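You operate a simulated robot arm through the tools that you are given. There is no shell and no other tool. Be economical: measure what you need, move in short steps, check, and stop when the job is done.

You run a simulated robot arm. Do the job below in one go: nothing can be reset, and whatever is moved stays where it is left.

TASK
Pump one measure of green water into the yellow-band order jar.
Fine: chase it with plain water; the plain water ahead of it goes into the blue-band order jar; no full tint stays in the line; hose ends on jar caps.

Only the result counts: the job must be done as asked and must still hold three seconds after the hand-in. Knocking over, shifting, dropping, spilling or breaking anything else fails it. Lids that push on must go on centred and level and be pressed home; caps that screw on are set level and turned clockwise until they are tight.

THE ROBOT
A 7-joint arm with a two-finger parallel gripper, fixed in place. Base frame: the origin is at the foot of the arm, x ahead of it, y to its left, z up; the work surface is at about z = 0.72. Readings come in m, rad, newtons and seconds.
With the tool pointing down near the work surface it reaches from about 0.1 to 0.82 m from the base axis. Its first joint turns from -2.007 to 2.007 rad. Payload 3.91 kg.
The TCP is the grasp point between the finger pads, 0.03 m short of the fingertips. In the tool frame z runs along the fingers and y along their closing line. Largest opening 0.11 m; finger width 0.02, thickness 0.01; the body of the gripper, 0.048 by 0.112 m, starts 0.055 m behind the TCP.
Orientation is told as [roll, pitch, yaw] about the base's x, y, z axes, in that order, counted from this pose: with the fingers straight down and closing along the base's y, the tool's x points along the base's -x, its y along +y and its z along -z.

THE INTERFACE
- The arm moves only by the tool arm_command. Its arguments are lists of equal length, an entry for each row: "xyz": the shift along the tool's x, y, z in units of 500 mm (1.0 is 500 mm), a list of three; "dr": the turn, a rotation vector about the tool's x, y, z in units of 120 degrees (1.0 is 120 degrees), a list of three; "claw": the gripper command, from -1 (fully open) to 1 (shut), values between in proportion. In form: {"xyz": [[dx, dy, dz], ...], "dr": [[rx, ry, rz], ...], "claw": [claw, ...]}. A call has 1 to 20 rows; each row is the pose to reach, as a shift and turn from the pose commanded when the call began, along the tool's axes at that moment. A call with a number of a shift or a turn outside -1 to 1 is refused whole. Rows are played at 5 a second. More than 0.05 m and 0.15 rad between two rows, or a gripper value outside its range, and nothing of the call is played. A pose out of reach is approached as far as the arm can. The call stops where the force on the tool passes 40 N (or 10 N more than at its start, if that is more) or the arm is blocked; 0.2 s more then pass. Each finger travels about 0.153 m/s and halts on what it meets, pressing with about 39 N; the grip force reading is that of the motor and also rises with nothing between the fingers. The clock runs only during rows and for 0.2 s after the last one: add rows that repeat a pose to give the fingers time. The reply holds the time, the measured pose of the TCP, the force on the tool along the base axes, the opening and the grip force, in the units named above and with some noise, with the torque about the TCP (base axes, N m) and any sound that the robot's microphone picked up.
- Cameras (640 x 400 px; columns grow to the right, rows downward): "scene" is fixed at [0.0487, 0.4992, 1.5675]; the picture's right is [-0.71, -0.71, 0.00], its down [-0.29, 0.29, -0.91] and it looks along [0.64, -0.65, -0.41] (base axes); focal length 297 px, centre (320, 200). "wrist" rides on the gripper at [0.072, 0.017, -0.103] in the tool frame; the picture's right is [-0.23, 0.97, 0.00], its down [-0.76, -0.18, -0.62] and it looks along [-0.61, -0.14, 0.78] (tool axes); focal length 222 px, centre (320, 200). There is no depth. A picture from a camera that has moved, and an enlarged one, comes with that camera's place and axes in the base frame and with its lens.
- capture(camera): a new picture of that camera. The clock stands still meanwhile.
- raise_lower(by): slides the trunk up (or, below 0, down) by that many m; the arm rides with it, the base frame stays. It gives what a move gives, with no picture.
- inspect(camera, box): a new picture of the part [left, top, right, bottom] of that camera's present view, enlarged. The clock stands still meanwhile.
- sign_off(): hands the job in; it is judged then, once.

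Go step by step. Nothing tells you positions but the pictures and the camera data: compare them with the known pose of the tool, close in by small moves and look again before you grip or let go. The budget is 120 turns and 76 pictures, counting those below and the enlarged ones. Unless the task says otherwise, let go and move clear before handing in, and close with one line.

The tools are called after ">>>" as a command line: name --argument value ..., lists and objects as JSON in quotes. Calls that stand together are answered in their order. arm_command: Moves the arm, as the interface text tells. Its arguments: {"type":"object","properties":{"xyz":{"type":"array","items":{"type":"array","items":{"type":"number"}}},"dr":{"type":"array","items":{"type":"array","items":{"type":"number"}}},"claw":{"type":"array","items":{"type":"number"}}},"required":["xyz","dr","claw"]} The other tools are called the same way: raise_lower (by) slides the trunk up or down; capture (camera) takes a picture; inspect (camera, box) takes an enlarged picture of a part of a camera's view; sign_off () hands the job in.

At the start:

```text
time: 0.0
ee_pos: [0.6517, -0.1409, 1.4577]
tcp_rot: [0.001, 0.0, 0.003]
ft_force: [-0.4, -0.7, 0.3]
ft_torque: [0.01, -0.02, 0.0]
gripper_width: 0.1101
grip_force: 0.0
trunk travel left (down, up): [-0.925, 0.065]
```

scene: 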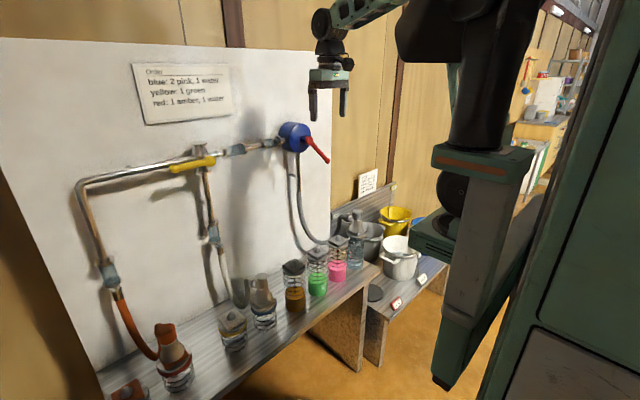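
wrist: 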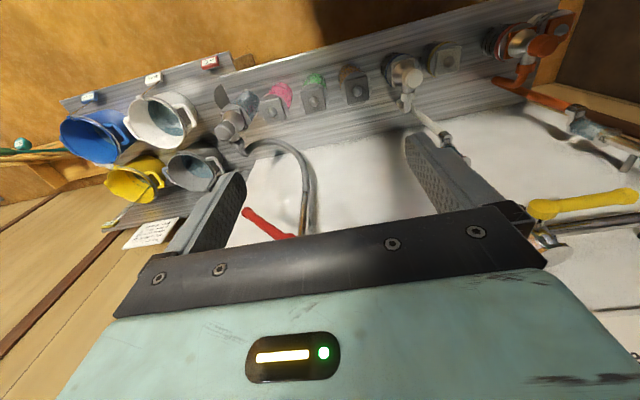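

I see a panel with an order note, a blue pump with a red handle, a yellow valve, hoses, and a row of jars. I'll read the notes and look at the details first.

>>> inspect --camera "scene" --box '[120, 50, 340, 190]'

>>> inspect --camera "scene" --box '[90, 220, 390, 400]'

>>> inspect --camera "scene" --box '[320, 150, 450, 320]'

```text
2.86 times, centred on (230, 120) of scene
camera zoom: at [0.0487, 0.4992, 1.5675], right [-0.71, -0.71, 0.0], down [-0.29, 0.29, -0.91], along [0.64, -0.65, -0.41], focal length 849 px, centre (577, 429)
```

zoom: 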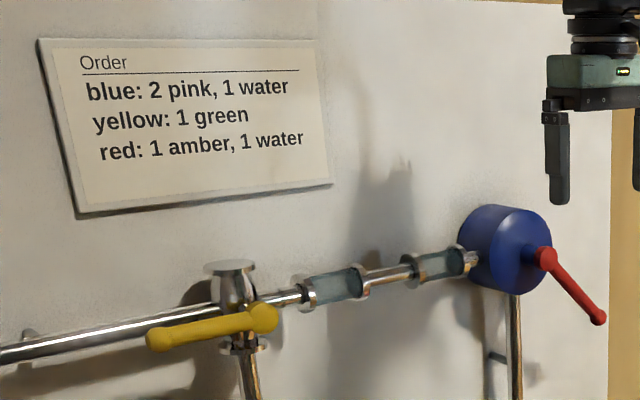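

```text
2.13 times, centred on (240, 310) of scene
camera zoom: at [0.0487, 0.4992, 1.5675], right [-0.71, -0.71, 0.0], down [-0.29, 0.29, -0.91], along [0.64, -0.65, -0.41], focal length 634 px, centre (491, -35)
```

zoom: 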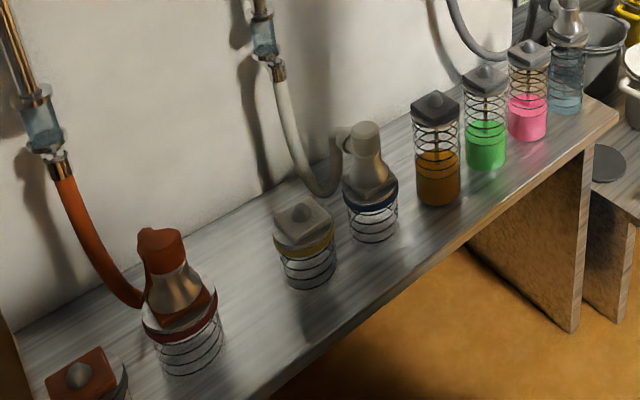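

```text
2.35 times, centred on (385, 235) of scene
camera zoom: at [0.0487, 0.4992, 1.5675], right [-0.71, -0.71, 0.0], down [-0.29, 0.29, -0.91], along [0.64, -0.65, -0.41], focal length 699 px, centre (167, 118)
```

zoom: 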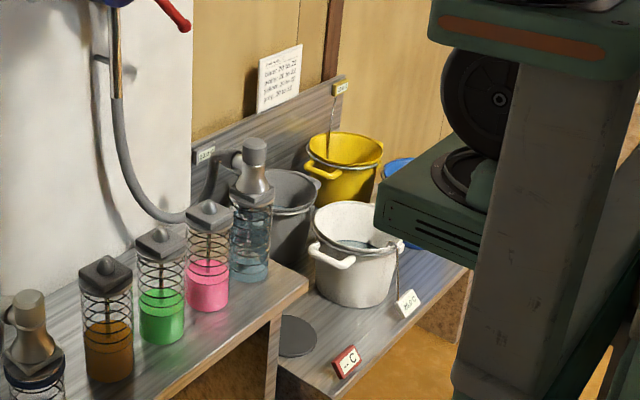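

>>> inspect --camera "wrist" --box '[50, 30, 370, 250]'

>>> inspect --camera "scene" --box '[350, 160, 390, 210]'

>>> inspect --camera "scene" --box '[155, 135, 255, 200]'

>>> inspect --camera "scene" --box '[260, 110, 350, 170]'

```text
1.82 times, centred on (210, 140) of wrist
camera zoom: at [0.5796, -0.1254, 1.5625], right [0.23, 0.97, 0.0], down [0.76, -0.18, 0.62], along [0.61, -0.14, -0.78], focal length 404 px, centre (520, 309)
```

zoom: 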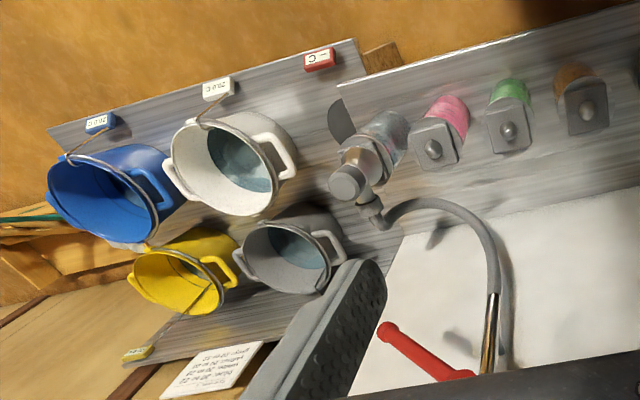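

```text
8.00 times, centred on (370, 185) of scene
camera zoom: at [0.0487, 0.4992, 1.5675], right [-0.71, -0.71, 0.0], down [-0.29, 0.29, -0.91], along [0.64, -0.65, -0.41], focal length 2376 px, centre (-80, 320)
```

zoom: 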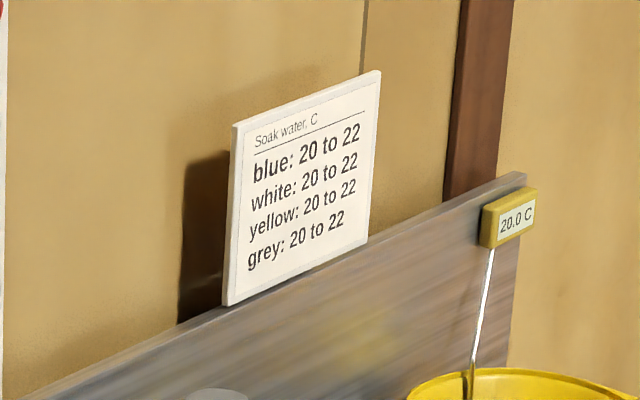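

```text
6.15 times, centred on (205, 168) of scene
camera zoom: at [0.0487, 0.4992, 1.5675], right [-0.71, -0.71, 0.0], down [-0.29, 0.29, -0.91], along [0.64, -0.65, -0.41], focal length 1828 px, centre (1028, 400)
```

zoom: 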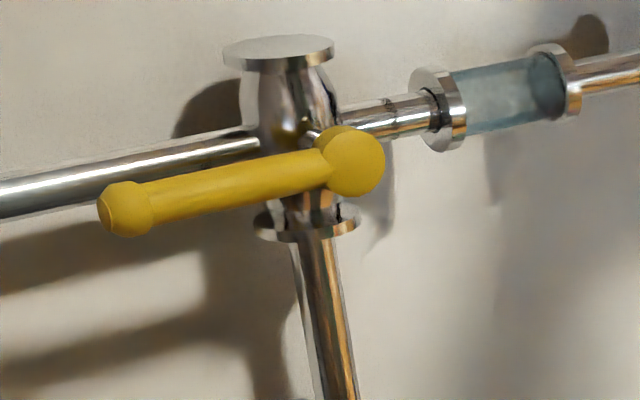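

```text
6.67 times, centred on (305, 140) of scene
camera zoom: at [0.0487, 0.4992, 1.5675], right [-0.71, -0.71, 0.0], down [-0.29, 0.29, -0.91], along [0.64, -0.65, -0.41], focal length 1980 px, centre (420, 600)
```

zoom: 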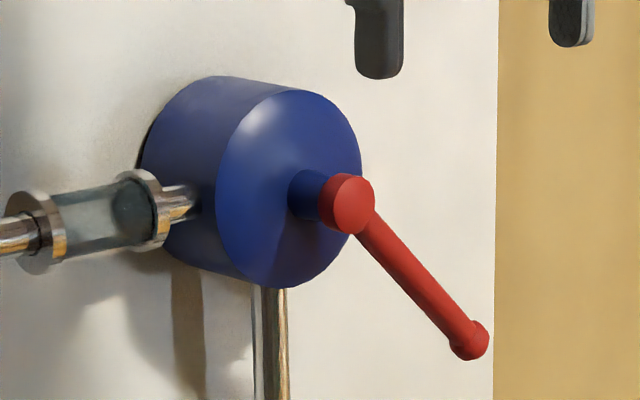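

The water line runs from the suction hose on the water jar, through the pump and the valve, to the white hose on the blue jar. The valve handle points at the red branch now and must point down. I'll tip the tool forward and move in front of the valve.

>>> arm_command --xyz '[[0, 0.06, 0.01], [0, 0.12, 0.02], [0, 0.18, 0.03], [0, 0.24, 0.04], [0, 0.3, 0.05], [0, 0.36, 0.06], [0, 0.42, 0.07], [0, 0.48, 0.08], [0, 0.54, 0.09], [0, 0.6, 0.1], [0, 0.66, 0.11], [0, 0.7, 0.116], [0, 0.7, 0.116]]' --dr '[[0, -0.0625, 0], [0, -0.125, 0], [0, -0.1875, 0], [0, -0.25, 0], [0, -0.3125, 0], [0, -0.375, 0], [0, -0.4375, 0], [0, -0.5, 0], [0, -0.5625, 0], [0, -0.625, 0], [0, -0.6875, 0], [0, -0.75, 0], [0, -0.75, 0]]' --claw '[1, 1, 1, 1, 1, 1, 1, 1, 1, 1, 1, 1, 1]'

>>> capture --camera "wrist"

>>> capture --camera "scene"

```text
time: 2.8
ee_pos: [0.6517, 0.2109, 1.4011]
tcp_rot: [2.9, -1.57, -2.9]
ft_force: [-0.3, 0.6, -0.4]
ft_torque: [-0.01, -0.03, -0.04]
gripper_width: 0.0
grip_force: 37.4
trunk travel left (down, up): [-0.925, 0.065]
```

```text
66 pictures are left
camera wrist: at [0.5497, 0.2262, 1.3289], right [0.0, 0.97, 0.23], down [-0.62, -0.18, 0.76], along [0.78, -0.14, 0.61], focal length 222 px, centre (320, 200)
```

wrist: 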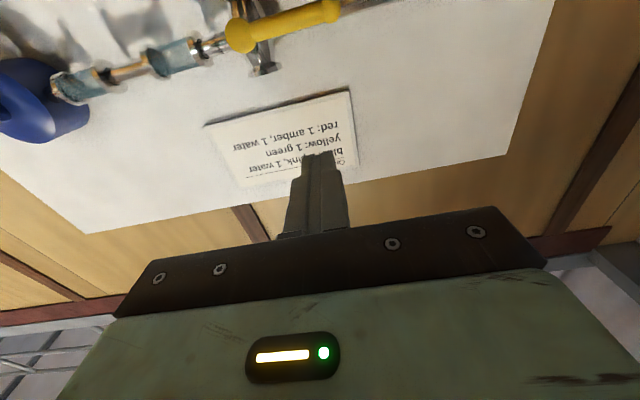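

```text
65 pictures are left
```

scene: 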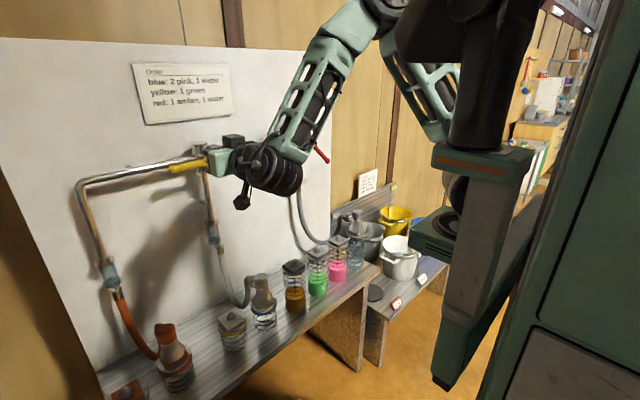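

The valve handle pivot measures about (0.86, 0.135, 1.32) with its tip at y 0.245. I'll push the handle down through a quarter turn with the closed fingers.

>>> arm_command --xyz '[[0.036, 0.018, 0.08], [0.072, 0.018, 0.16], [0.072, 0.018, 0.24], [0.072, 0.018, 0.32], [0.072, 0.018, 0.4], [0.09, 0.018, 0.407], [0.1162, 0.0182, 0.407], [0.14, 0.022, 0.407], [0.1618, 0.0238, 0.407], [0.185, 0.021, 0.407], [0.207, 0.0174, 0.407], [0.229, 0.009, 0.407], [0.2492, -0.0004, 0.407], [0.268, -0.014, 0.407], [0.2854, -0.0286, 0.407], [0.3, -0.047, 0.407], [0.313, -0.0652, 0.407], [0.322, -0.087, 0.407], [0.3302, -0.1078, 0.407]]' --dr '[[0, 0, 0], [0, 0, 0], [0, 0, 0], [0, 0, 0], [0, 0, 0], [0, 0, 0], [0, 0, 0], [0, 0, 0], [0, 0, 0], [0, 0, 0], [0, 0, 0], [0, 0, 0], [0, 0, 0], [0, 0, 0], [0, 0, 0], [0, 0, 0], [0, 0, 0], [0, 0, 0], [0, 0, 0]]' --claw '[1, 1, 1, 1, 1, 1, 1, 1, 1, 1, 1, 1, 1, 1, 1, 1, 1, 1, 1]'

>>> capture --camera "scene"

>>> capture --camera "wrist"

```text
time: 7.0
ee_pos: [0.8544, 0.1644, 1.2391]
tcp_rot: [2.469, -1.562, -2.452]
ft_force: [10.9, 14.4, -2.2]
ft_torque: [-0.04, 0.06, 0.18]
gripper_width: 0.0001
grip_force: 38.1
trunk travel left (down, up): [-0.925, 0.065]
stopped in row 19: the force on the tool passed its limit at 42 N (the readings are from after the stop); the commanded pose is now the measured one
```

```text
64 pictures are left
```

scene: 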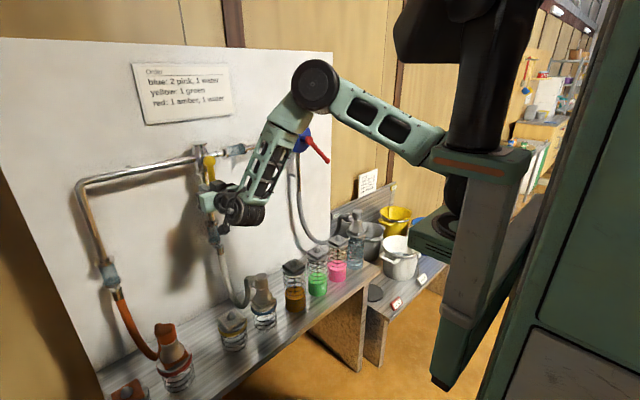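

```text
63 pictures are left
camera wrist: at [0.7514, 0.1789, 1.1662], right [-0.02, 0.97, 0.23], down [-0.63, -0.19, 0.76], along [0.78, -0.13, 0.61], focal length 222 px, centre (320, 200)
```

wrist: 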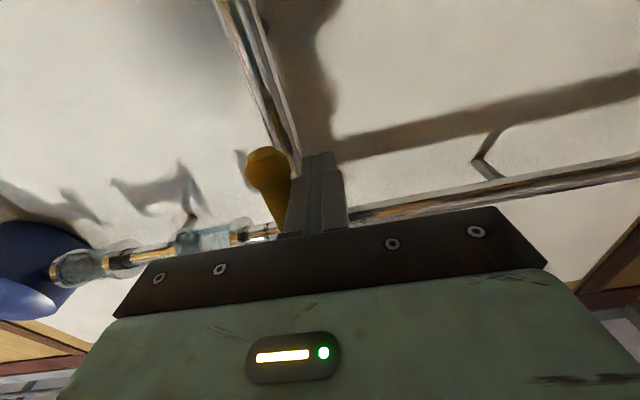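

The handle is down and appears to be at its stop. I'll back off and verify.

>>> arm_command --xyz '[[0, 0.03, 0], [0, 0.06, -0.04], [0, 0.06, -0.12], [0, 0.06, -0.2], [0, 0.06, -0.28], [0, 0.06, -0.36], [0, 0.06, -0.44], [0, 0.06, -0.5]]' --dr '[[0, 0, 0], [0, 0, 0], [0, 0, 0], [0, 0, 0], [0, 0, 0], [0, 0, 0], [0, 0, 0], [0, 0, 0]]' --claw '[1, 1, 1, 1, 1, 1, 1, 1]'

>>> inspect --camera "scene" --box '[155, 120, 345, 240]'

```text
time: 8.8
ee_pos: [0.6041, 0.1862, 1.2362]
tcp_rot: [2.562, -1.562, -2.549]
ft_force: [0.2, 0.6, 0.0]
ft_torque: [-0.01, 0.02, 0.05]
gripper_width: 0.0003
grip_force: 37.5
trunk travel left (down, up): [-0.925, 0.065]
```

```text
3.33 times, centred on (250, 180) of scene
camera zoom: at [0.0487, 0.4992, 1.5675], right [-0.71, -0.71, 0.0], down [-0.29, 0.29, -0.91], along [0.64, -0.65, -0.41], focal length 990 px, centre (553, 267)
```

zoom: 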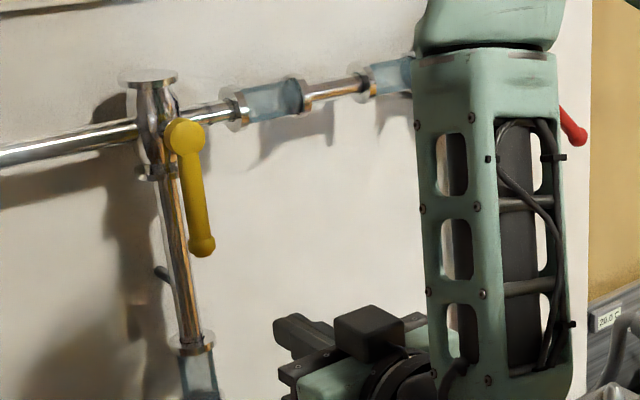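

The valve is set down. Now I'll point the tool down again and go look at the suction nozzle on the water jar.

>>> arm_command --xyz '[[0, -0.06, -0.01], [0, -0.12, -0.02], [0, -0.18, -0.03], [0, -0.24, -0.04], [0, -0.3, -0.05], [0, -0.36, -0.06], [0, -0.42, -0.07], [0, -0.48, -0.08], [0, -0.54, -0.09], [0, -0.6, -0.1], [0, -0.66, -0.108], [0, -0.72, -0.108], [0, -0.78, -0.108], [0, -0.84, -0.108], [0, -0.9, -0.108], [0, -0.96, -0.108], [0, -0.96, -0.108]]' --dr '[[0, 0.0625, 0], [0, 0.125, 0], [0, 0.1875, 0], [0, 0.25, 0], [0, 0.3125, 0], [0, 0.375, 0], [0, 0.4375, 0], [0, 0.5, 0], [0, 0.5625, 0], [0, 0.625, 0], [0, 0.6875, 0], [0, 0.745, 0], [0, 0.745, 0], [0, 0.745, 0], [0, 0.745, 0], [0, 0.745, 0], [0, 0.745, 0]]' --claw '[1, 1, 1, 1, 1, 1, 1, 1, 1, 1, 1, 1, 1, -1, -1, -1, -1]'

>>> capture --camera "wrist"

>>> capture --camera "scene"

```text
time: 12.4
ee_pos: [0.5548, -0.2935, 1.2349]
tcp_rot: [0.006, -0.018, 0.013]
ft_force: [-0.8, -0.3, -0.6]
ft_torque: [-0.02, 0.0, -0.02]
gripper_width: 0.1101
grip_force: 0.1
out of reach, approached as far as the arm can: row 4, 5, 6, 7, 8, 9
trunk travel left (down, up): [-0.925, 0.065]
```

```text
61 pictures are left
camera wrist: at [0.4813, -0.2789, 1.3375], right [0.22, 0.98, 0.01], down [0.75, -0.17, 0.64], along [0.62, -0.13, -0.77], focal length 222 px, centre (320, 200)
```

wrist: 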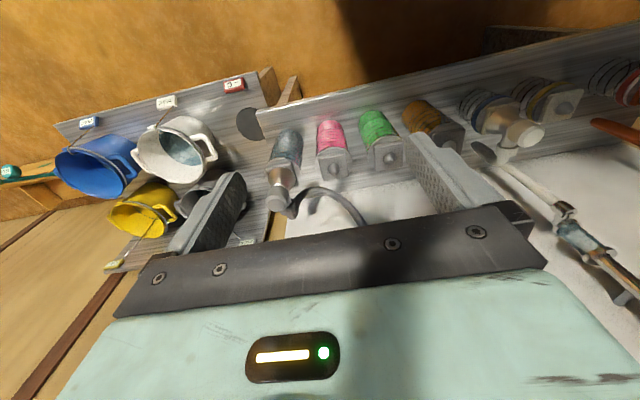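

```text
60 pictures are left
```

scene: 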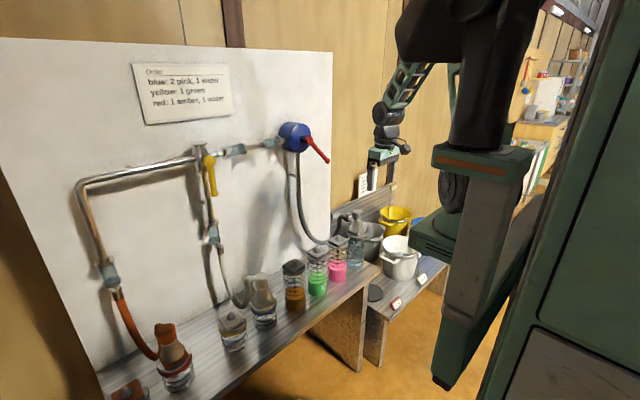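

>>> inspect --camera "wrist" --box '[230, 100, 430, 225]'

>>> inspect --camera "scene" --box '[280, 190, 400, 290]'

>>> inspect --camera "scene" --box '[210, 260, 310, 360]'

```text
3.20 times, centred on (330, 162) of wrist
camera zoom: at [0.4813, -0.2789, 1.3375], right [0.22, 0.98, 0.01], down [0.75, -0.17, 0.64], along [0.62, -0.13, -0.77], focal length 711 px, centre (288, 320)
```

zoom: 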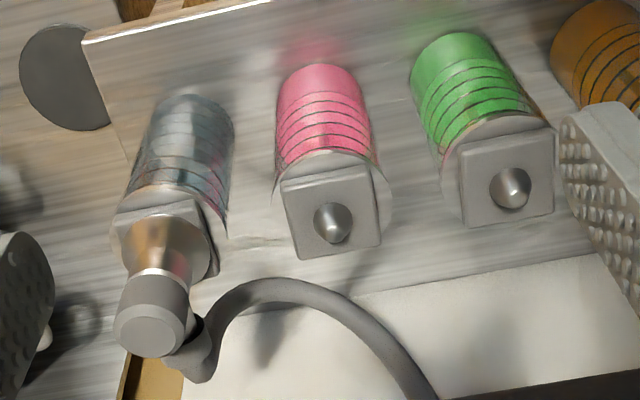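

```text
4.00 times, centred on (340, 240) of scene
camera zoom: at [0.0487, 0.4992, 1.5675], right [-0.71, -0.71, 0.0], down [-0.29, 0.29, -0.91], along [0.64, -0.65, -0.41], focal length 1188 px, centre (240, 40)
```

zoom: 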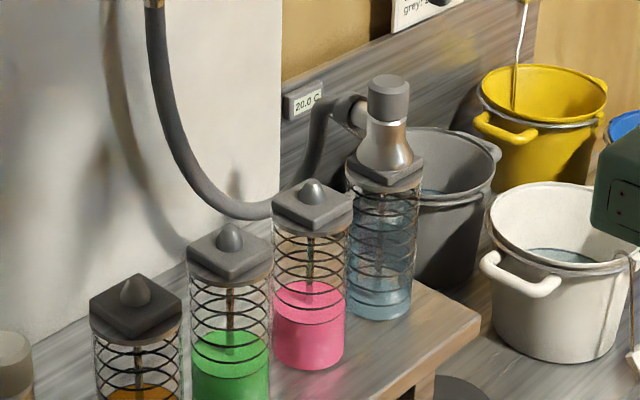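

```text
4.00 times, centred on (260, 310) of scene
camera zoom: at [0.0487, 0.4992, 1.5675], right [-0.71, -0.71, 0.0], down [-0.29, 0.29, -0.91], along [0.64, -0.65, -0.41], focal length 1188 px, centre (560, -240)
```

zoom: 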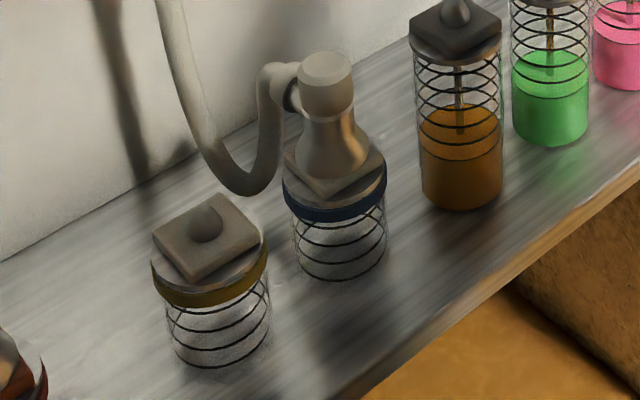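

The suction nozzle's top cylinder is near (0.73, -0.417), with its top at z ≈ 1.01. I'll hover above it.

>>> arm_command --xyz '[[-0.05, -0.035, 0.039], [-0.1, -0.07, 0.077], [-0.15, -0.106, 0.116], [-0.2, -0.141, 0.154], [-0.25, -0.176, 0.193], [-0.3, -0.212, 0.231], [-0.35, -0.247, 0.27], [-0.35, -0.247, 0.27]]' --dr '[[0, 0.004, 0], [0, 0.0086, 0], [0, 0.0086, 0], [0, 0.0086, 0], [0, 0.0086, 0], [0, 0.0086, 0], [0, 0.0086, 0], [0, 0.0086, 0]]' --claw '[-1, -1, -1, -1, -1, -1, -1, -1]'

>>> capture --camera "wrist"

>>> inspect --camera "scene" --box '[290, 150, 430, 290]'

```text
time: 14.2
ee_pos: [0.7328, -0.4114, 1.1018]
tcp_rot: [0.005, 0.001, 0.011]
ft_force: [0.4, 0.5, -0.9]
ft_torque: [0.04, 0.03, 0.0]
gripper_width: 0.11
grip_force: 0.1
trunk travel left (down, up): [-0.925, 0.065]
```

```text
56 pictures are left
camera wrist: at [0.6608, -0.3978, 1.2065], right [0.22, 0.98, 0.0], down [0.76, -0.17, 0.62], along [0.61, -0.13, -0.78], focal length 222 px, centre (320, 200)
```

wrist: 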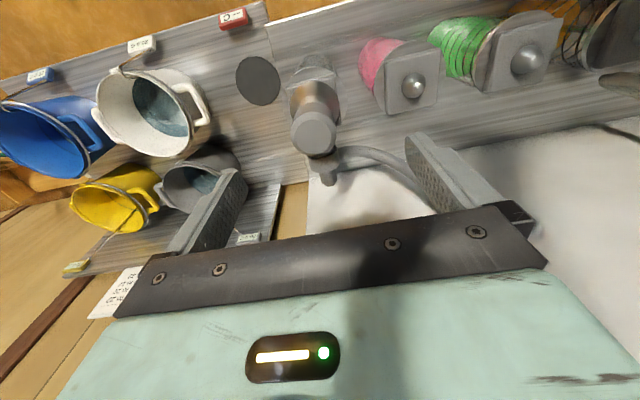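

```text
2.86 times, centred on (360, 220) of scene
camera zoom: at [0.0487, 0.4992, 1.5675], right [-0.71, -0.71, 0.0], down [-0.29, 0.29, -0.91], along [0.64, -0.65, -0.41], focal length 849 px, centre (206, 143)
```

zoom: 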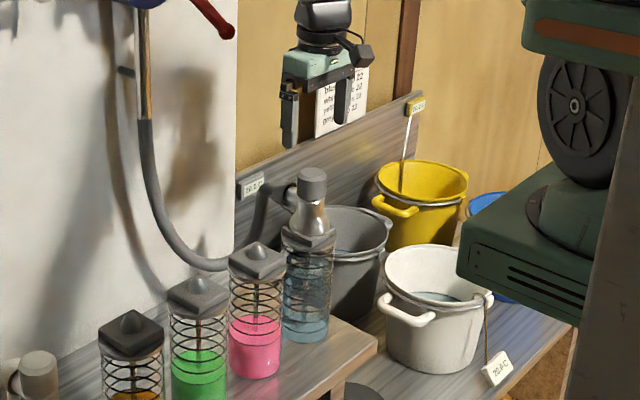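

Reach is fine; I'll descend and grip the nozzle's top cylinder.

>>> arm_command --xyz '[[0.001, -0.011, 0.06], [0.001, -0.011, 0.12], [0.001, -0.011, 0.18], [0.001, -0.011, 0.228], [0.001, -0.011, 0.228], [0.001, -0.011, 0.228], [0.001, -0.011, 0.228], [0.001, -0.011, 0.228]]' --dr '[[0, 0, 0], [0, 0, 0], [0, 0, 0], [0, 0, 0], [0, 0, 0], [0, 0, 0], [0, 0, 0], [0, 0, 0]]' --claw '[-1, -1, -1, -1, -1, 0.3, 1, 1]'

>>> inspect --camera "scene" --box '[290, 150, 430, 290]'

```text
time: 16.0
ee_pos: [0.7357, -0.42, 0.9875]
tcp_rot: [0.006, 0.0, 0.012]
ft_force: [0.5, -0.9, 0.2]
ft_torque: [-0.14, -0.04, 0.0]
gripper_width: 0.0435
grip_force: 39.0
trunk travel left (down, up): [-0.925, 0.065]
```

```text
2.86 times, centred on (360, 220) of scene
camera zoom: at [0.0487, 0.4992, 1.5675], right [-0.71, -0.71, 0.0], down [-0.29, 0.29, -0.91], along [0.64, -0.65, -0.41], focal length 849 px, centre (206, 143)
```

zoom: 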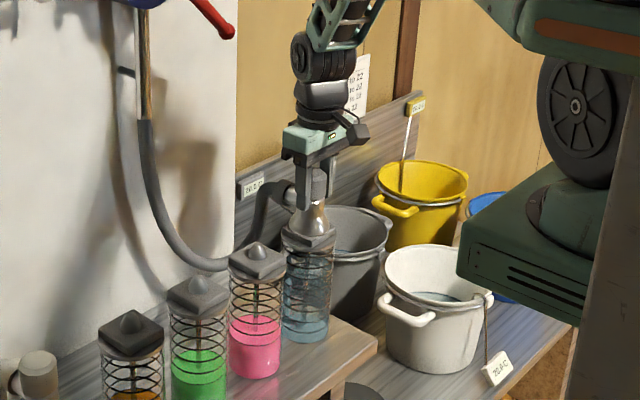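

Grip at 0.0435 m. I'll lift it straight up 0.1 m and check.

>>> arm_command --xyz '[[0, 0, -0.02], [0, 0, -0.05], [0, 0, -0.09], [0, 0, -0.13], [0, 0, -0.17], [0, 0, -0.2], [0, 0, -0.2]]' --dr '[[0, 0, 0], [0, 0, 0], [0, 0, 0], [0, 0, 0], [0, 0, 0], [0, 0, 0], [0, 0, 0]]' --claw '[1, 1, 1, 1, 1, 1, 1]'

>>> capture --camera "wrist"

>>> inspect --camera "scene" --box '[270, 150, 410, 290]'

```text
time: 17.6
ee_pos: [0.7326, -0.4189, 1.0876]
tcp_rot: [0.007, 0.0, 0.013]
ft_force: [0.3, -0.2, -4.1]
ft_torque: [0.0, 0.06, 0.03]
gripper_width: 0.0432
grip_force: 39.1
trunk travel left (down, up): [-0.925, 0.065]
```

```text
53 pictures are left
camera wrist: at [0.6604, -0.4049, 1.1917], right [0.22, 0.98, 0.0], down [0.76, -0.17, 0.62], along [0.61, -0.13, -0.78], focal length 222 px, centre (320, 200)
```

wrist: 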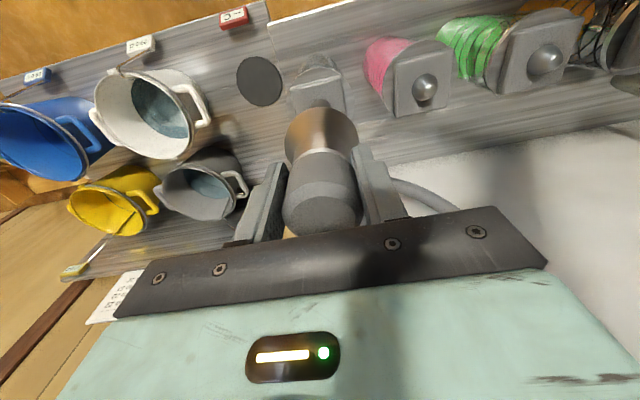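

```text
2.86 times, centred on (340, 220) of scene
camera zoom: at [0.0487, 0.4992, 1.5675], right [-0.71, -0.71, 0.0], down [-0.29, 0.29, -0.91], along [0.64, -0.65, -0.41], focal length 849 px, centre (263, 143)
```

zoom: 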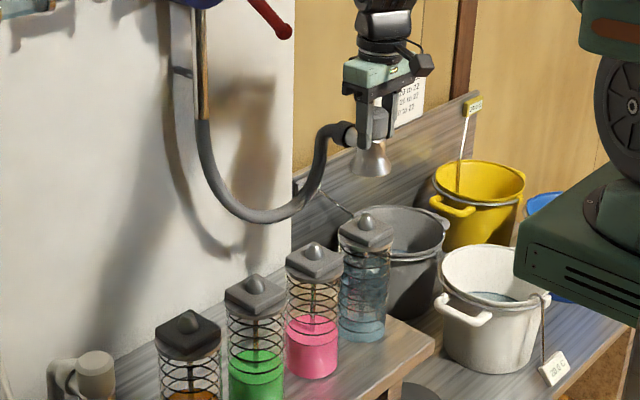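

Nozzle is clear and held. I'll carry it over pink to above the green jar and re-measure.

>>> arm_command --xyz '[[0, 0.06, 0], [0, 0.12, 0], [0, 0.18, 0], [0, 0.24, 0], [0, 0.3, 0], [0, 0.36, 0], [0, 0.41, 0], [0, 0.449, 0], [0, 0.449, 0]]' --dr '[[0, 0, 0], [0, 0, 0], [0, 0, 0], [0, 0, 0], [0, 0, 0], [0, 0, 0], [0, 0, 0], [0, 0, 0], [0, 0, 0]]' --claw '[1, 1, 1, 1, 1, 1, 1, 1, 1]'

>>> inspect --camera "wrist" --box '[180, 40, 460, 215]'

>>> inspect --camera "scene" --box '[270, 180, 370, 280]'

```text
time: 19.6
ee_pos: [0.7303, -0.1936, 1.0884]
tcp_rot: [0.006, 0.0, 0.012]
ft_force: [0.4, 0.8, -4.3]
ft_torque: [0.03, 0.06, 0.0]
gripper_width: 0.0436
grip_force: 39.0
trunk travel left (down, up): [-0.925, 0.065]
```

```text
2.29 times, centred on (320, 128) of wrist
camera zoom: at [0.658, -0.1801, 1.1934], right [0.22, 0.98, 0.0], down [0.76, -0.17, 0.62], along [0.61, -0.13, -0.78], focal length 508 px, centre (320, 366)
```

zoom: 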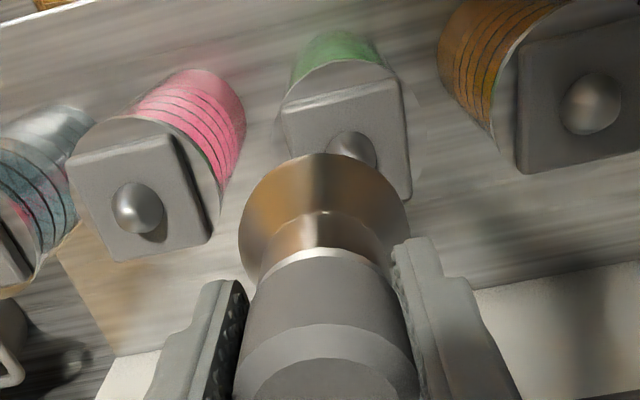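

```text
4.00 times, centred on (320, 230) of scene
camera zoom: at [0.0487, 0.4992, 1.5675], right [-0.71, -0.71, 0.0], down [-0.29, 0.29, -0.91], along [0.64, -0.65, -0.41], focal length 1188 px, centre (320, 80)
```

zoom: 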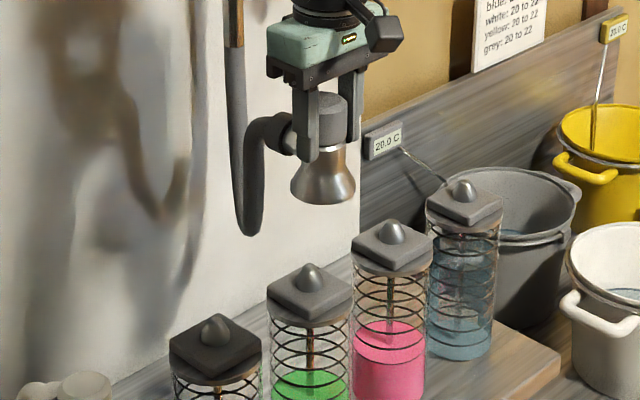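

The knobs are spaced 0.12 m apart, with green at about (0.733, -0.180). I'll shift there and lower nearly to the seat.

>>> arm_command --xyz '[[-0.0054, 0.027, 0], [-0.0054, 0.027, 0.04], [-0.0054, 0.027, 0.08], [-0.0054, 0.027, 0.1], [-0.0054, 0.027, 0.1]]' --dr '[[0, 0, 0], [0, 0, 0], [0, 0, 0], [0, 0, 0], [0, 0, 0]]' --claw '[1, 1, 1, 1, 1]'

>>> inspect --camera "wrist" --box '[180, 40, 460, 215]'

>>> inspect --camera "scene" --box '[270, 180, 370, 280]'

```text
time: 20.8
ee_pos: [0.7321, -0.1816, 1.0391]
tcp_rot: [0.006, 0.0, 0.012]
ft_force: [0.5, -0.4, -3.8]
ft_torque: [0.02, 0.04, 0.0]
gripper_width: 0.0437
grip_force: 38.7
trunk travel left (down, up): [-0.925, 0.065]
```

```text
2.29 times, centred on (320, 128) of wrist
camera zoom: at [0.6606, -0.1677, 1.1436], right [0.22, 0.98, 0.0], down [0.76, -0.17, 0.62], along [0.61, -0.13, -0.78], focal length 508 px, centre (320, 366)
```

zoom: 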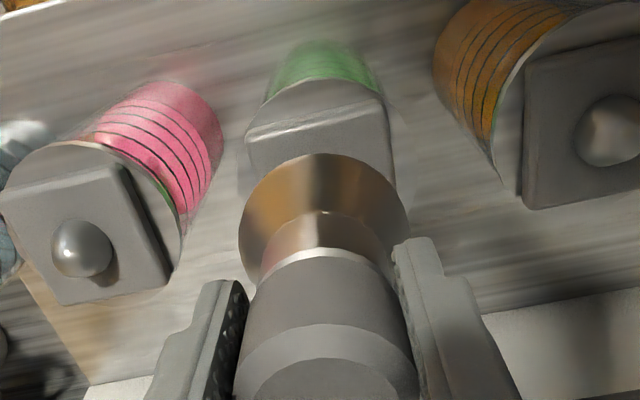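

```text
4.00 times, centred on (320, 230) of scene
camera zoom: at [0.0487, 0.4992, 1.5675], right [-0.71, -0.71, 0.0], down [-0.29, 0.29, -0.91], along [0.64, -0.65, -0.41], focal length 1188 px, centre (320, 80)
```

zoom: 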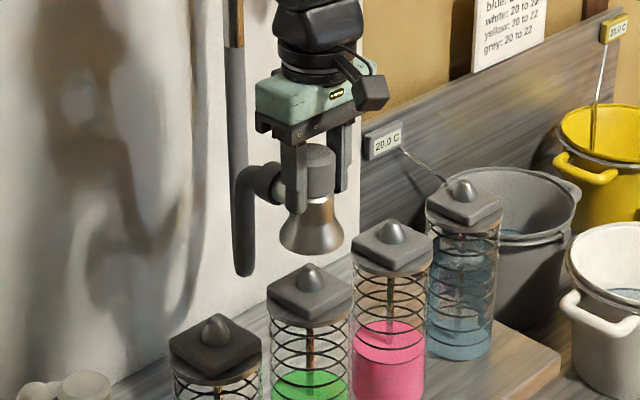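

>>> arm_command --xyz '[[0, 0, 0.03], [0, 0, 0.06], [0, 0, 0.08], [0, 0, 0.095], [0, 0, 0.103], [0, 0, 0.103]]' --dr '[[0, 0, 0], [0, 0, 0], [0, 0, 0], [0, 0, 0], [0, 0, 0], [0, 0, 0]]' --claw '[1, 1, 1, 1, 1, 1]'

>>> inspect --camera "scene" --box '[270, 180, 370, 280]'

```text
time: 22.2
ee_pos: [0.733, -0.1811, 0.9874]
tcp_rot: [0.005, 0.0, 0.013]
ft_force: [-0.3, -1.0, -3.5]
ft_torque: [-0.02, 0.02, -0.02]
gripper_width: 0.0433
grip_force: 39.3
trunk travel left (down, up): [-0.925, 0.065]
```

```text
4.00 times, centred on (320, 230) of scene
camera zoom: at [0.0487, 0.4992, 1.5675], right [-0.71, -0.71, 0.0], down [-0.29, 0.29, -0.91], along [0.64, -0.65, -0.41], focal length 1188 px, centre (320, 80)
```

zoom: 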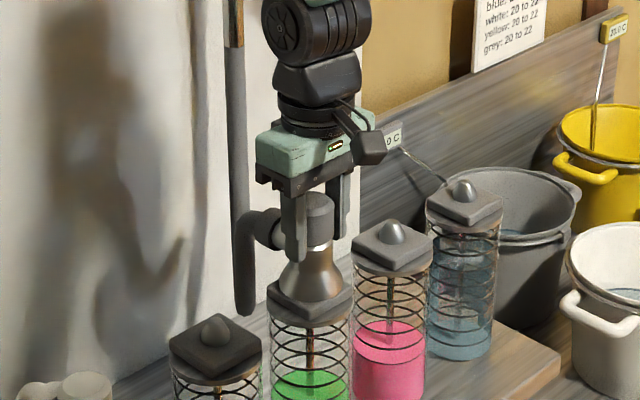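

It is nearly seated but still carries its weight; I'll lower a few mm more until contact.

>>> arm_command --xyz '[[0, 0, 0.002], [0, 0, 0.004], [0, 0, 0.006], [0, 0, 0.006]]' --dr '[[0, 0, 0], [0, 0, 0], [0, 0, 0], [0, 0, 0]]' --claw '[1, 1, 1, 1]'

```text
time: 23.2
ee_pos: [0.7328, -0.1805, 0.9872]
tcp_rot: [0.004, -0.003, 0.013]
ft_force: [-7.4, -0.6, 31.3]
ft_torque: [-1.01, 0.39, -0.22]
gripper_width: 0.0434
grip_force: 39.0
trunk travel left (down, up): [-0.925, 0.065]
```

Contact is firm, so it's seated. I'll ease off, release and rise.

>>> arm_command --xyz '[[0, 0, -0.004], [0, 0, -0.006], [0, 0, -0.006], [0, 0, -0.006], [0, 0, -0.006], [0, 0, -0.06], [0, 0, -0.14], [0, 0, -0.22]]' --dr '[[0, 0, 0], [0, 0, 0], [0, 0, 0], [0, 0, 0], [0, 0, 0], [0, 0, 0], [0, 0, 0], [0, 0, 0]]' --claw '[1, 1, -0.5, -1, -1, -1, -1, -1]'

>>> inspect --camera "scene" --box '[270, 180, 370, 280]'

>>> capture --camera "wrist"

```text
time: 25.0
ee_pos: [0.7322, -0.1807, 1.0965]
tcp_rot: [0.005, 0.004, 0.01]
ft_force: [-0.2, 0.0, -0.9]
ft_torque: [-0.02, 0.02, 0.01]
gripper_width: 0.1101
grip_force: 0.1
trunk travel left (down, up): [-0.925, 0.065]
```

```text
4.00 times, centred on (320, 230) of scene
camera zoom: at [0.0487, 0.4992, 1.5675], right [-0.71, -0.71, 0.0], down [-0.29, 0.29, -0.91], along [0.64, -0.65, -0.41], focal length 1188 px, centre (320, 80)
```

zoom: 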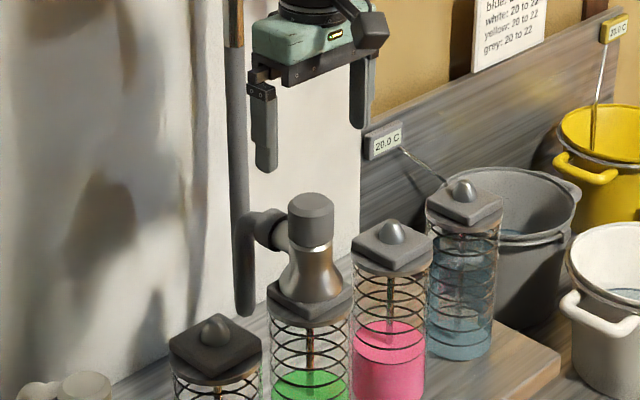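

```text
45 pictures are left
camera wrist: at [0.6614, -0.1662, 1.1997], right [0.22, 0.98, 0.0], down [0.76, -0.17, 0.62], along [0.61, -0.13, -0.78], focal length 222 px, centre (320, 200)
```

wrist: 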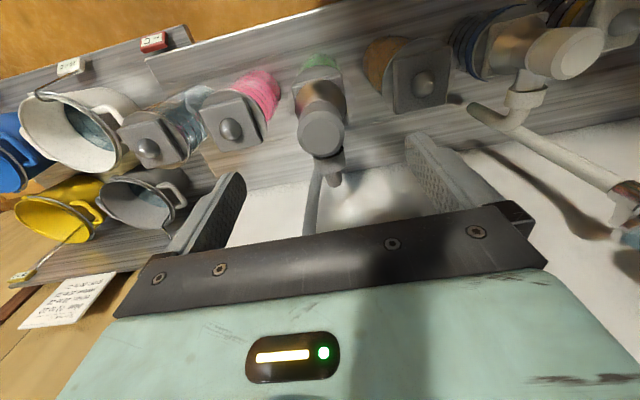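

The suction nozzle stands seated on the green jar. Next I'll rise and tip the tool forward to work the pump handle.

>>> arm_command --xyz '[[0.024, -0.02, -0.09], [0.05, -0.04, -0.18], [0.075, -0.06, -0.27], [0.1, -0.08, -0.36], [0.12, -0.1, -0.45], [0.14, -0.12, -0.53], [0.164, -0.14, -0.607], [0.164, -0.16, -0.607], [0.164, -0.18, -0.607], [0.164, -0.2, -0.607], [0.164, -0.22, -0.607], [0.164, -0.24, -0.607], [0.164, -0.26, -0.607], [0.164, -0.28, -0.607], [0.164, -0.3, -0.607], [0.164, -0.32, -0.607], [0.164, -0.34, -0.607], [0.164, -0.36, -0.607], [0.164, -0.376, -0.607], [0.164, -0.376, -0.607]]' --dr '[[0, 0, 0], [0, 0, 0], [0, 0, 0], [0, 0, 0], [0, 0, 0], [0, 0, 0], [0, 0, 0], [0, -0.0625, 0], [0, -0.125, 0], [0, -0.1875, 0], [0, -0.25, 0], [0, -0.3125, 0], [0, -0.375, 0], [0, -0.4375, 0], [0, -0.5, 0], [0, -0.5625, 0], [0, -0.625, 0], [0, -0.6875, 0], [0, -0.75, 0], [0, -0.75, 0]]' --claw '[1, 1, 1, 1, 1, 1, 1, 1, 1, 1, 1, 1, 1, 1, 1, 1, 1, 1, 1, 1]'

>>> capture --camera "wrist"

```text
time: 29.2
ee_pos: [0.6538, -0.3704, 1.3972]
tcp_rot: [1.761, -1.566, -1.748]
ft_force: [-0.2, 0.2, 0.7]
ft_torque: [-0.01, 0.01, -0.03]
gripper_width: 0.0003
grip_force: 37.5
trunk travel left (down, up): [-0.925, 0.065]
```

```text
44 pictures are left
camera wrist: at [0.5513, -0.3562, 1.3249], right [-0.01, 0.97, 0.23], down [-0.62, -0.19, 0.76], along [0.78, -0.14, 0.61], focal length 222 px, centre (320, 200)
```

wrist: 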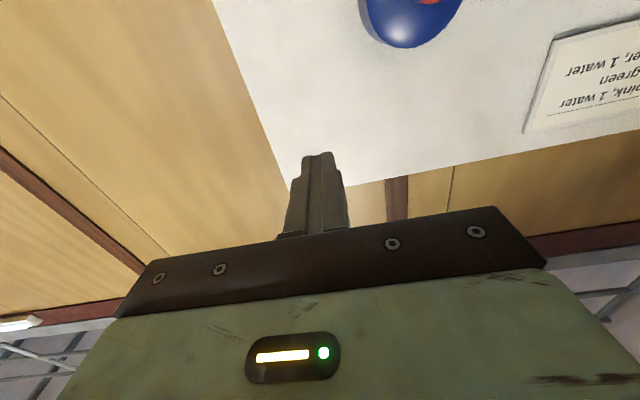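

>>> arm_command --xyz '[[0.07, -0.013, 0.04], [0.14, -0.026, 0.08], [0.214, -0.04, 0.13], [0.214, -0.04, 0.13]]' --dr '[[0, 0, 0], [0, 0, 0], [0, 0, 0], [0, 0, 0]]' --claw '[1, 1, 1, 1]'

>>> capture --camera "wrist"

```text
time: 30.2
ee_pos: [0.7185, -0.3905, 1.2898]
tcp_rot: [1.494, -1.566, -1.481]
ft_force: [0.2, -0.7, -0.7]
ft_torque: [0.02, -0.03, -0.02]
gripper_width: 0.0
grip_force: 38.0
trunk travel left (down, up): [-0.925, 0.065]
```

```text
43 pictures are left
camera wrist: at [0.6164, -0.3754, 1.2175], right [-0.01, 0.97, 0.23], down [-0.62, -0.19, 0.76], along [0.78, -0.14, 0.61], focal length 222 px, centre (320, 200)
```

wrist: 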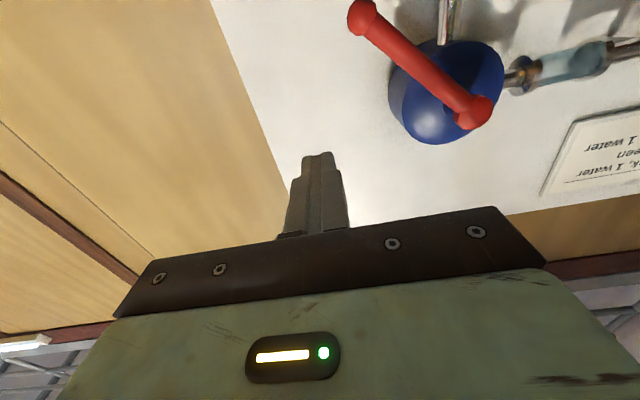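

The pump handle pivot is at (0.838, -0.246, 1.319) and its tip at (0.837, -0.343, 1.221). I'll test a small clockwise push from above and feel for a stop.

>>> arm_command --xyz '[[0.0136, 0.06, 0.08], [0.0136, 0.065, 0.16], [0.0136, 0.065, 0.223], [0.035, 0.085, 0.223], [0.056, 0.1076, 0.223], [0.067, 0.116, 0.223], [0.079, 0.1242, 0.223], [0.09, 0.134, 0.223], [0.0996, 0.1434, 0.223]]' --dr '[[0, 0, 0], [0, 0, 0], [0, 0, 0], [0, 0, 0], [0, 0, 0], [0, 0, 0], [0, 0, 0], [0, 0, 0], [0, 0, 0]]' --claw '[1, 1, 1, 1, 1, 1, 1, 1, 1]'

```text
refused: row 1 steps farther than a row can; nothing moved
```

>>> arm_command --xyz '[[0.007, 0.03, 0.06], [0.0136, 0.065, 0.12], [0.0136, 0.065, 0.18], [0.0136, 0.065, 0.223], [0.035, 0.085, 0.223], [0.056, 0.1076, 0.223], [0.067, 0.116, 0.223], [0.079, 0.1242, 0.223], [0.09, 0.134, 0.223], [0.0996, 0.1434, 0.223]]' --dr '[[0, 0, 0], [0, 0, 0], [0, 0, 0], [0, 0, 0], [0, 0, 0], [0, 0, 0], [0, 0, 0], [0, 0, 0], [0, 0, 0], [0, 0, 0]]' --claw '[1, 1, 1, 1, 1, 1, 1, 1, 1, 1]'

>>> inspect --camera "scene" --box '[190, 90, 390, 240]'

```text
time: 32.4
ee_pos: [0.8296, -0.3154, 1.2409]
tcp_rot: [1.407, -1.566, -1.393]
ft_force: [1.1, -0.2, 1.0]
ft_torque: [-0.01, -0.02, -0.01]
gripper_width: 0.0001
grip_force: 37.7
trunk travel left (down, up): [-0.925, 0.065]
```

```text
2.67 times, centred on (290, 165) of scene
camera zoom: at [0.0487, 0.4992, 1.5675], right [-0.71, -0.71, 0.0], down [-0.29, 0.29, -0.91], along [0.64, -0.65, -0.41], focal length 792 px, centre (400, 293)
```

zoom: 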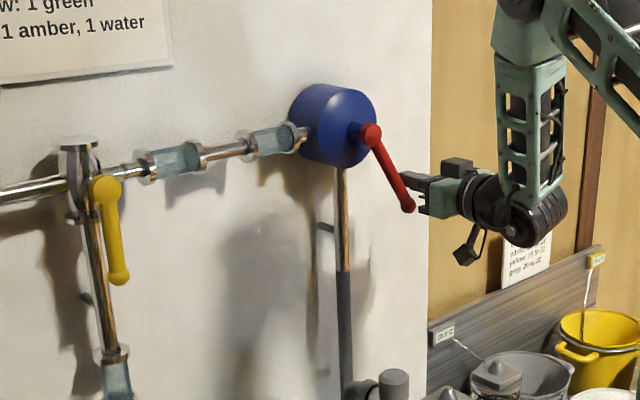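

The handle turns freely with no stop there. I'll continue clockwise to about 135°.

>>> arm_command --xyz '[[0.017, 0.02, 0], [0.0342, 0.0402, 0], [0.045, 0.066, 0], [0.0538, 0.093, 0], [0.058, 0.121, 0], [0.059, 0.149, 0], [0.056, 0.177, 0], [0.0496, 0.2044, 0], [0.039, 0.231, 0], [0.0262, 0.2554, 0]]' --dr '[[0, 0, 0], [0, 0, 0], [0, 0, 0], [0, 0, 0], [0, 0, 0], [0, 0, 0], [0, 0, 0], [0, 0, 0], [0, 0, 0], [0, 0, 0]]' --claw '[1, 1, 1, 1, 1, 1, 1, 1, 1, 1]'

>>> capture --camera "scene"

```text
time: 34.6
ee_pos: [0.8259, -0.2191, 1.2333]
tcp_rot: [1.291, -1.559, -1.253]
ft_force: [-0.3, -0.6, -2.0]
ft_torque: [0.01, 0.01, -0.02]
gripper_width: 0.0004
grip_force: 37.6
out of reach, approached as far as the arm can: row 7, 8, 9, 10
trunk travel left (down, up): [-0.925, 0.065]
```

```text
41 pictures are left
```

scene: 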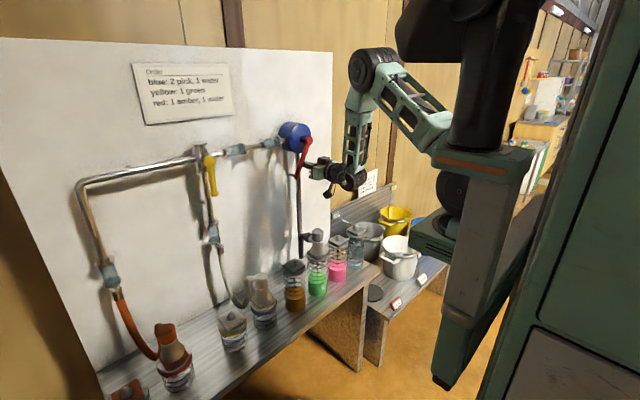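

The arm hit a joint limit in this posture. I'll retract, rise and lower the trunk so the arm has a better posture.

>>> arm_command --xyz '[[0, -0.02, -0.07], [0, -0.02, -0.15], [-0.06, -0.02, -0.22], [-0.13, -0.02, -0.28], [-0.2, -0.02, -0.34], [-0.28, -0.02, -0.36], [-0.36, -0.02, -0.36], [-0.42, -0.02, -0.36], [-0.42, -0.02, -0.36]]' --dr '[[0, 0, 0], [0, 0, 0], [0, 0, 0], [0, 0, 0], [0, 0, 0], [0, 0, 0], [0, 0, 0], [0, 0, 0], [0, 0, 0]]' --claw '[1, 1, 1, 1, 1, 1, 1, 1, 1]'

>>> raise_lower --by -0.25

>>> capture --camera "wrist"

>>> capture --camera "scene"

```text
time: 36.6
ee_pos: [0.6586, -0.2404, 1.4496]
tcp_rot: [1.347, -1.566, -1.335]
ft_force: [0.0, 0.1, 0.0]
ft_torque: [0.04, 0.04, 0.01]
gripper_width: 0.0
grip_force: 37.4
out of reach, approached as far as the arm can: row 5, 6, 7, 8, 9
trunk travel left (down, up): [-0.925, 0.065]
```

```text
time: 39.2
ee_pos: [0.6597, -0.2409, 1.199]
tcp_rot: [1.437, -1.565, -1.424]
ft_force: [-0.5, -0.2, 0.5]
ft_torque: [0.02, 0.0, 0.02]
gripper_width: 0.0
grip_force: 37.7
trunk travel left (down, up): [-0.675, 0.315]
```

```text
40 pictures are left
camera wrist: at [0.5559, -0.226, 1.127], right [-0.01, 0.97, 0.23], down [-0.62, -0.19, 0.76], along [0.78, -0.14, 0.61], focal length 222 px, centre (320, 200)
```

wrist: 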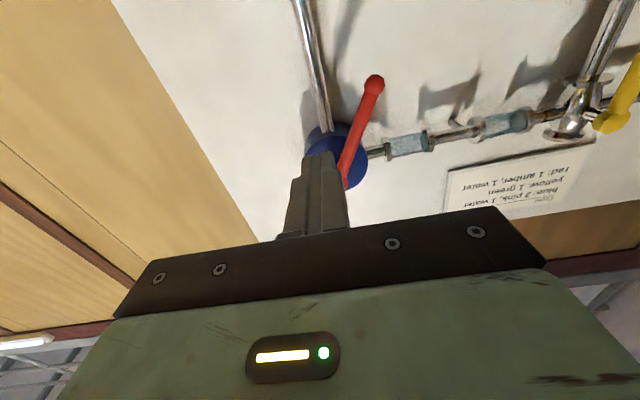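

```text
39 pictures are left
```

scene: 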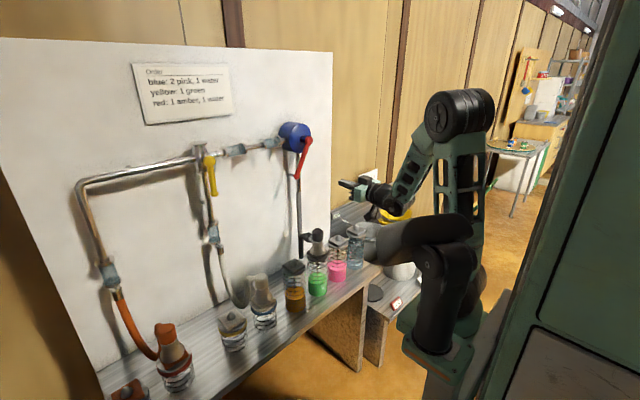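

The posture is good and the handle now stands at about 119°. I'll re-engage and keep going clockwise.

>>> arm_command --xyz '[[0, 0, 0.08], [0, 0, 0.16], [0, 0, 0.24], [0, 0, 0.31], [0, 0, 0.34], [-0.0342, 0.0544, 0.34], [-0.0576, 0.1054, 0.34], [-0.0934, 0.1488, 0.34], [-0.1392, 0.1814, 0.34], [-0.192, 0.201, 0.34], [-0.248, 0.2062, 0.34], [-0.3034, 0.1968, 0.34], [-0.3544, 0.1734, 0.34]]' --dr '[[0, 0, 0], [0, 0, 0], [0, 0, 0], [0, 0, 0], [0, 0, 0], [0, 0, 0], [0, 0, 0], [0, 0, 0], [0, 0, 0], [0, 0, 0], [0, 0, 0], [0, 0, 0], [0, 0, 0]]' --claw '[1, 1, 1, 1, 1, 1, 1, 1, 1, 1, 1, 1, 1]'

>>> inspect --camera "scene" --box '[170, 90, 390, 310]'

```text
time: 41.0
ee_pos: [0.8255, -0.181, 1.2303]
tcp_rot: [0.139, -1.541, -0.155]
ft_force: [5.7, -10.9, -9.3]
ft_torque: [-0.01, 0.21, -0.24]
gripper_width: 0.0002
grip_force: 37.7
trunk travel left (down, up): [-0.675, 0.315]
stopped in row 9: the force on the tool passed its limit at 54 N (the readings are from after the stop); the commanded pose is now the measured one
```

```text
1.82 times, centred on (280, 200) of scene
camera zoom: at [0.0487, 0.4992, 1.5675], right [-0.71, -0.71, 0.0], down [-0.29, 0.29, -0.91], along [0.64, -0.65, -0.41], focal length 540 px, centre (393, 200)
```

zoom: 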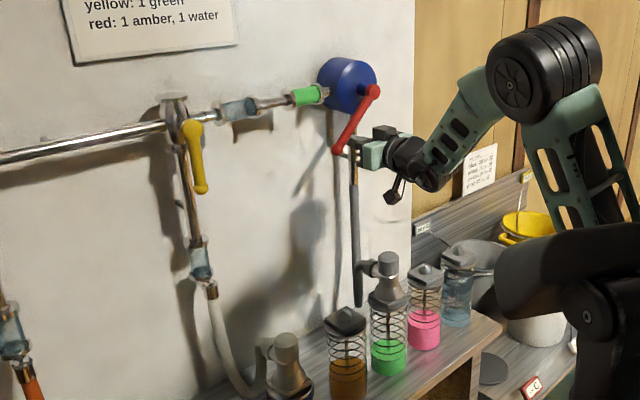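

The lever meets its stop near 135° and the first sight glass has turned green: one stroke is one measure. Before the lever goes back, I'll return the suction hose to the water jar.

>>> arm_command --xyz '[[0, -0.02, -0.06], [0, -0.02, -0.14], [0, -0.02, -0.22], [-0.02, -0.02, -0.3], [-0.04, -0.02, -0.36], [-0.04, -0.01, -0.36], [-0.04, 0, -0.36], [-0.04, 0, -0.36], [-0.04, 0, -0.36], [-0.04, 0, -0.36], [-0.04, 0, -0.36], [-0.04, 0, -0.36], [-0.04, 0, -0.36], [-0.04, 0, -0.36], [-0.04, 0, -0.36], [-0.04, 0, -0.36], [-0.04, 0, -0.36], [-0.04, 0, -0.36]]' --dr '[[0, 0, 0], [0, 0, 0], [0, 0, 0], [0, 0, 0], [0, 0, 0], [0, 0.0613, 0], [0, 0.1226, 0], [0, 0.184, 0], [0, 0.2453, 0], [0, 0.3066, 0], [0, 0.368, 0], [0, 0.4292, 0], [0, 0.4905, 0], [0, 0.552, 0], [0, 0.613, 0], [0, 0.6745, 0], [0, 0.7358, 0], [0, 0.7358, 0]]' --claw '[1, 1, 1, 1, 1, 1, 1, 1, 1, 1, 1, 1, 1, 1, -1, -1, -1, -1]'

>>> capture --camera "scene"

```text
time: 44.8
ee_pos: [0.6399, -0.1768, 1.2571]
tcp_rot: [0.005, -0.006, -0.012]
ft_force: [-0.2, 0.6, 0.2]
ft_torque: [-0.02, -0.01, -0.01]
gripper_width: 0.11
grip_force: 0.0
out of reach, approached as far as the arm can: row 9, 10, 17, 18
trunk travel left (down, up): [-0.675, 0.315]
```

```text
37 pictures are left
```

scene: 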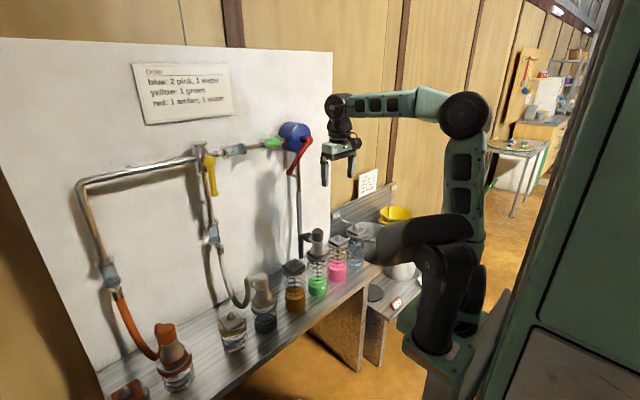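

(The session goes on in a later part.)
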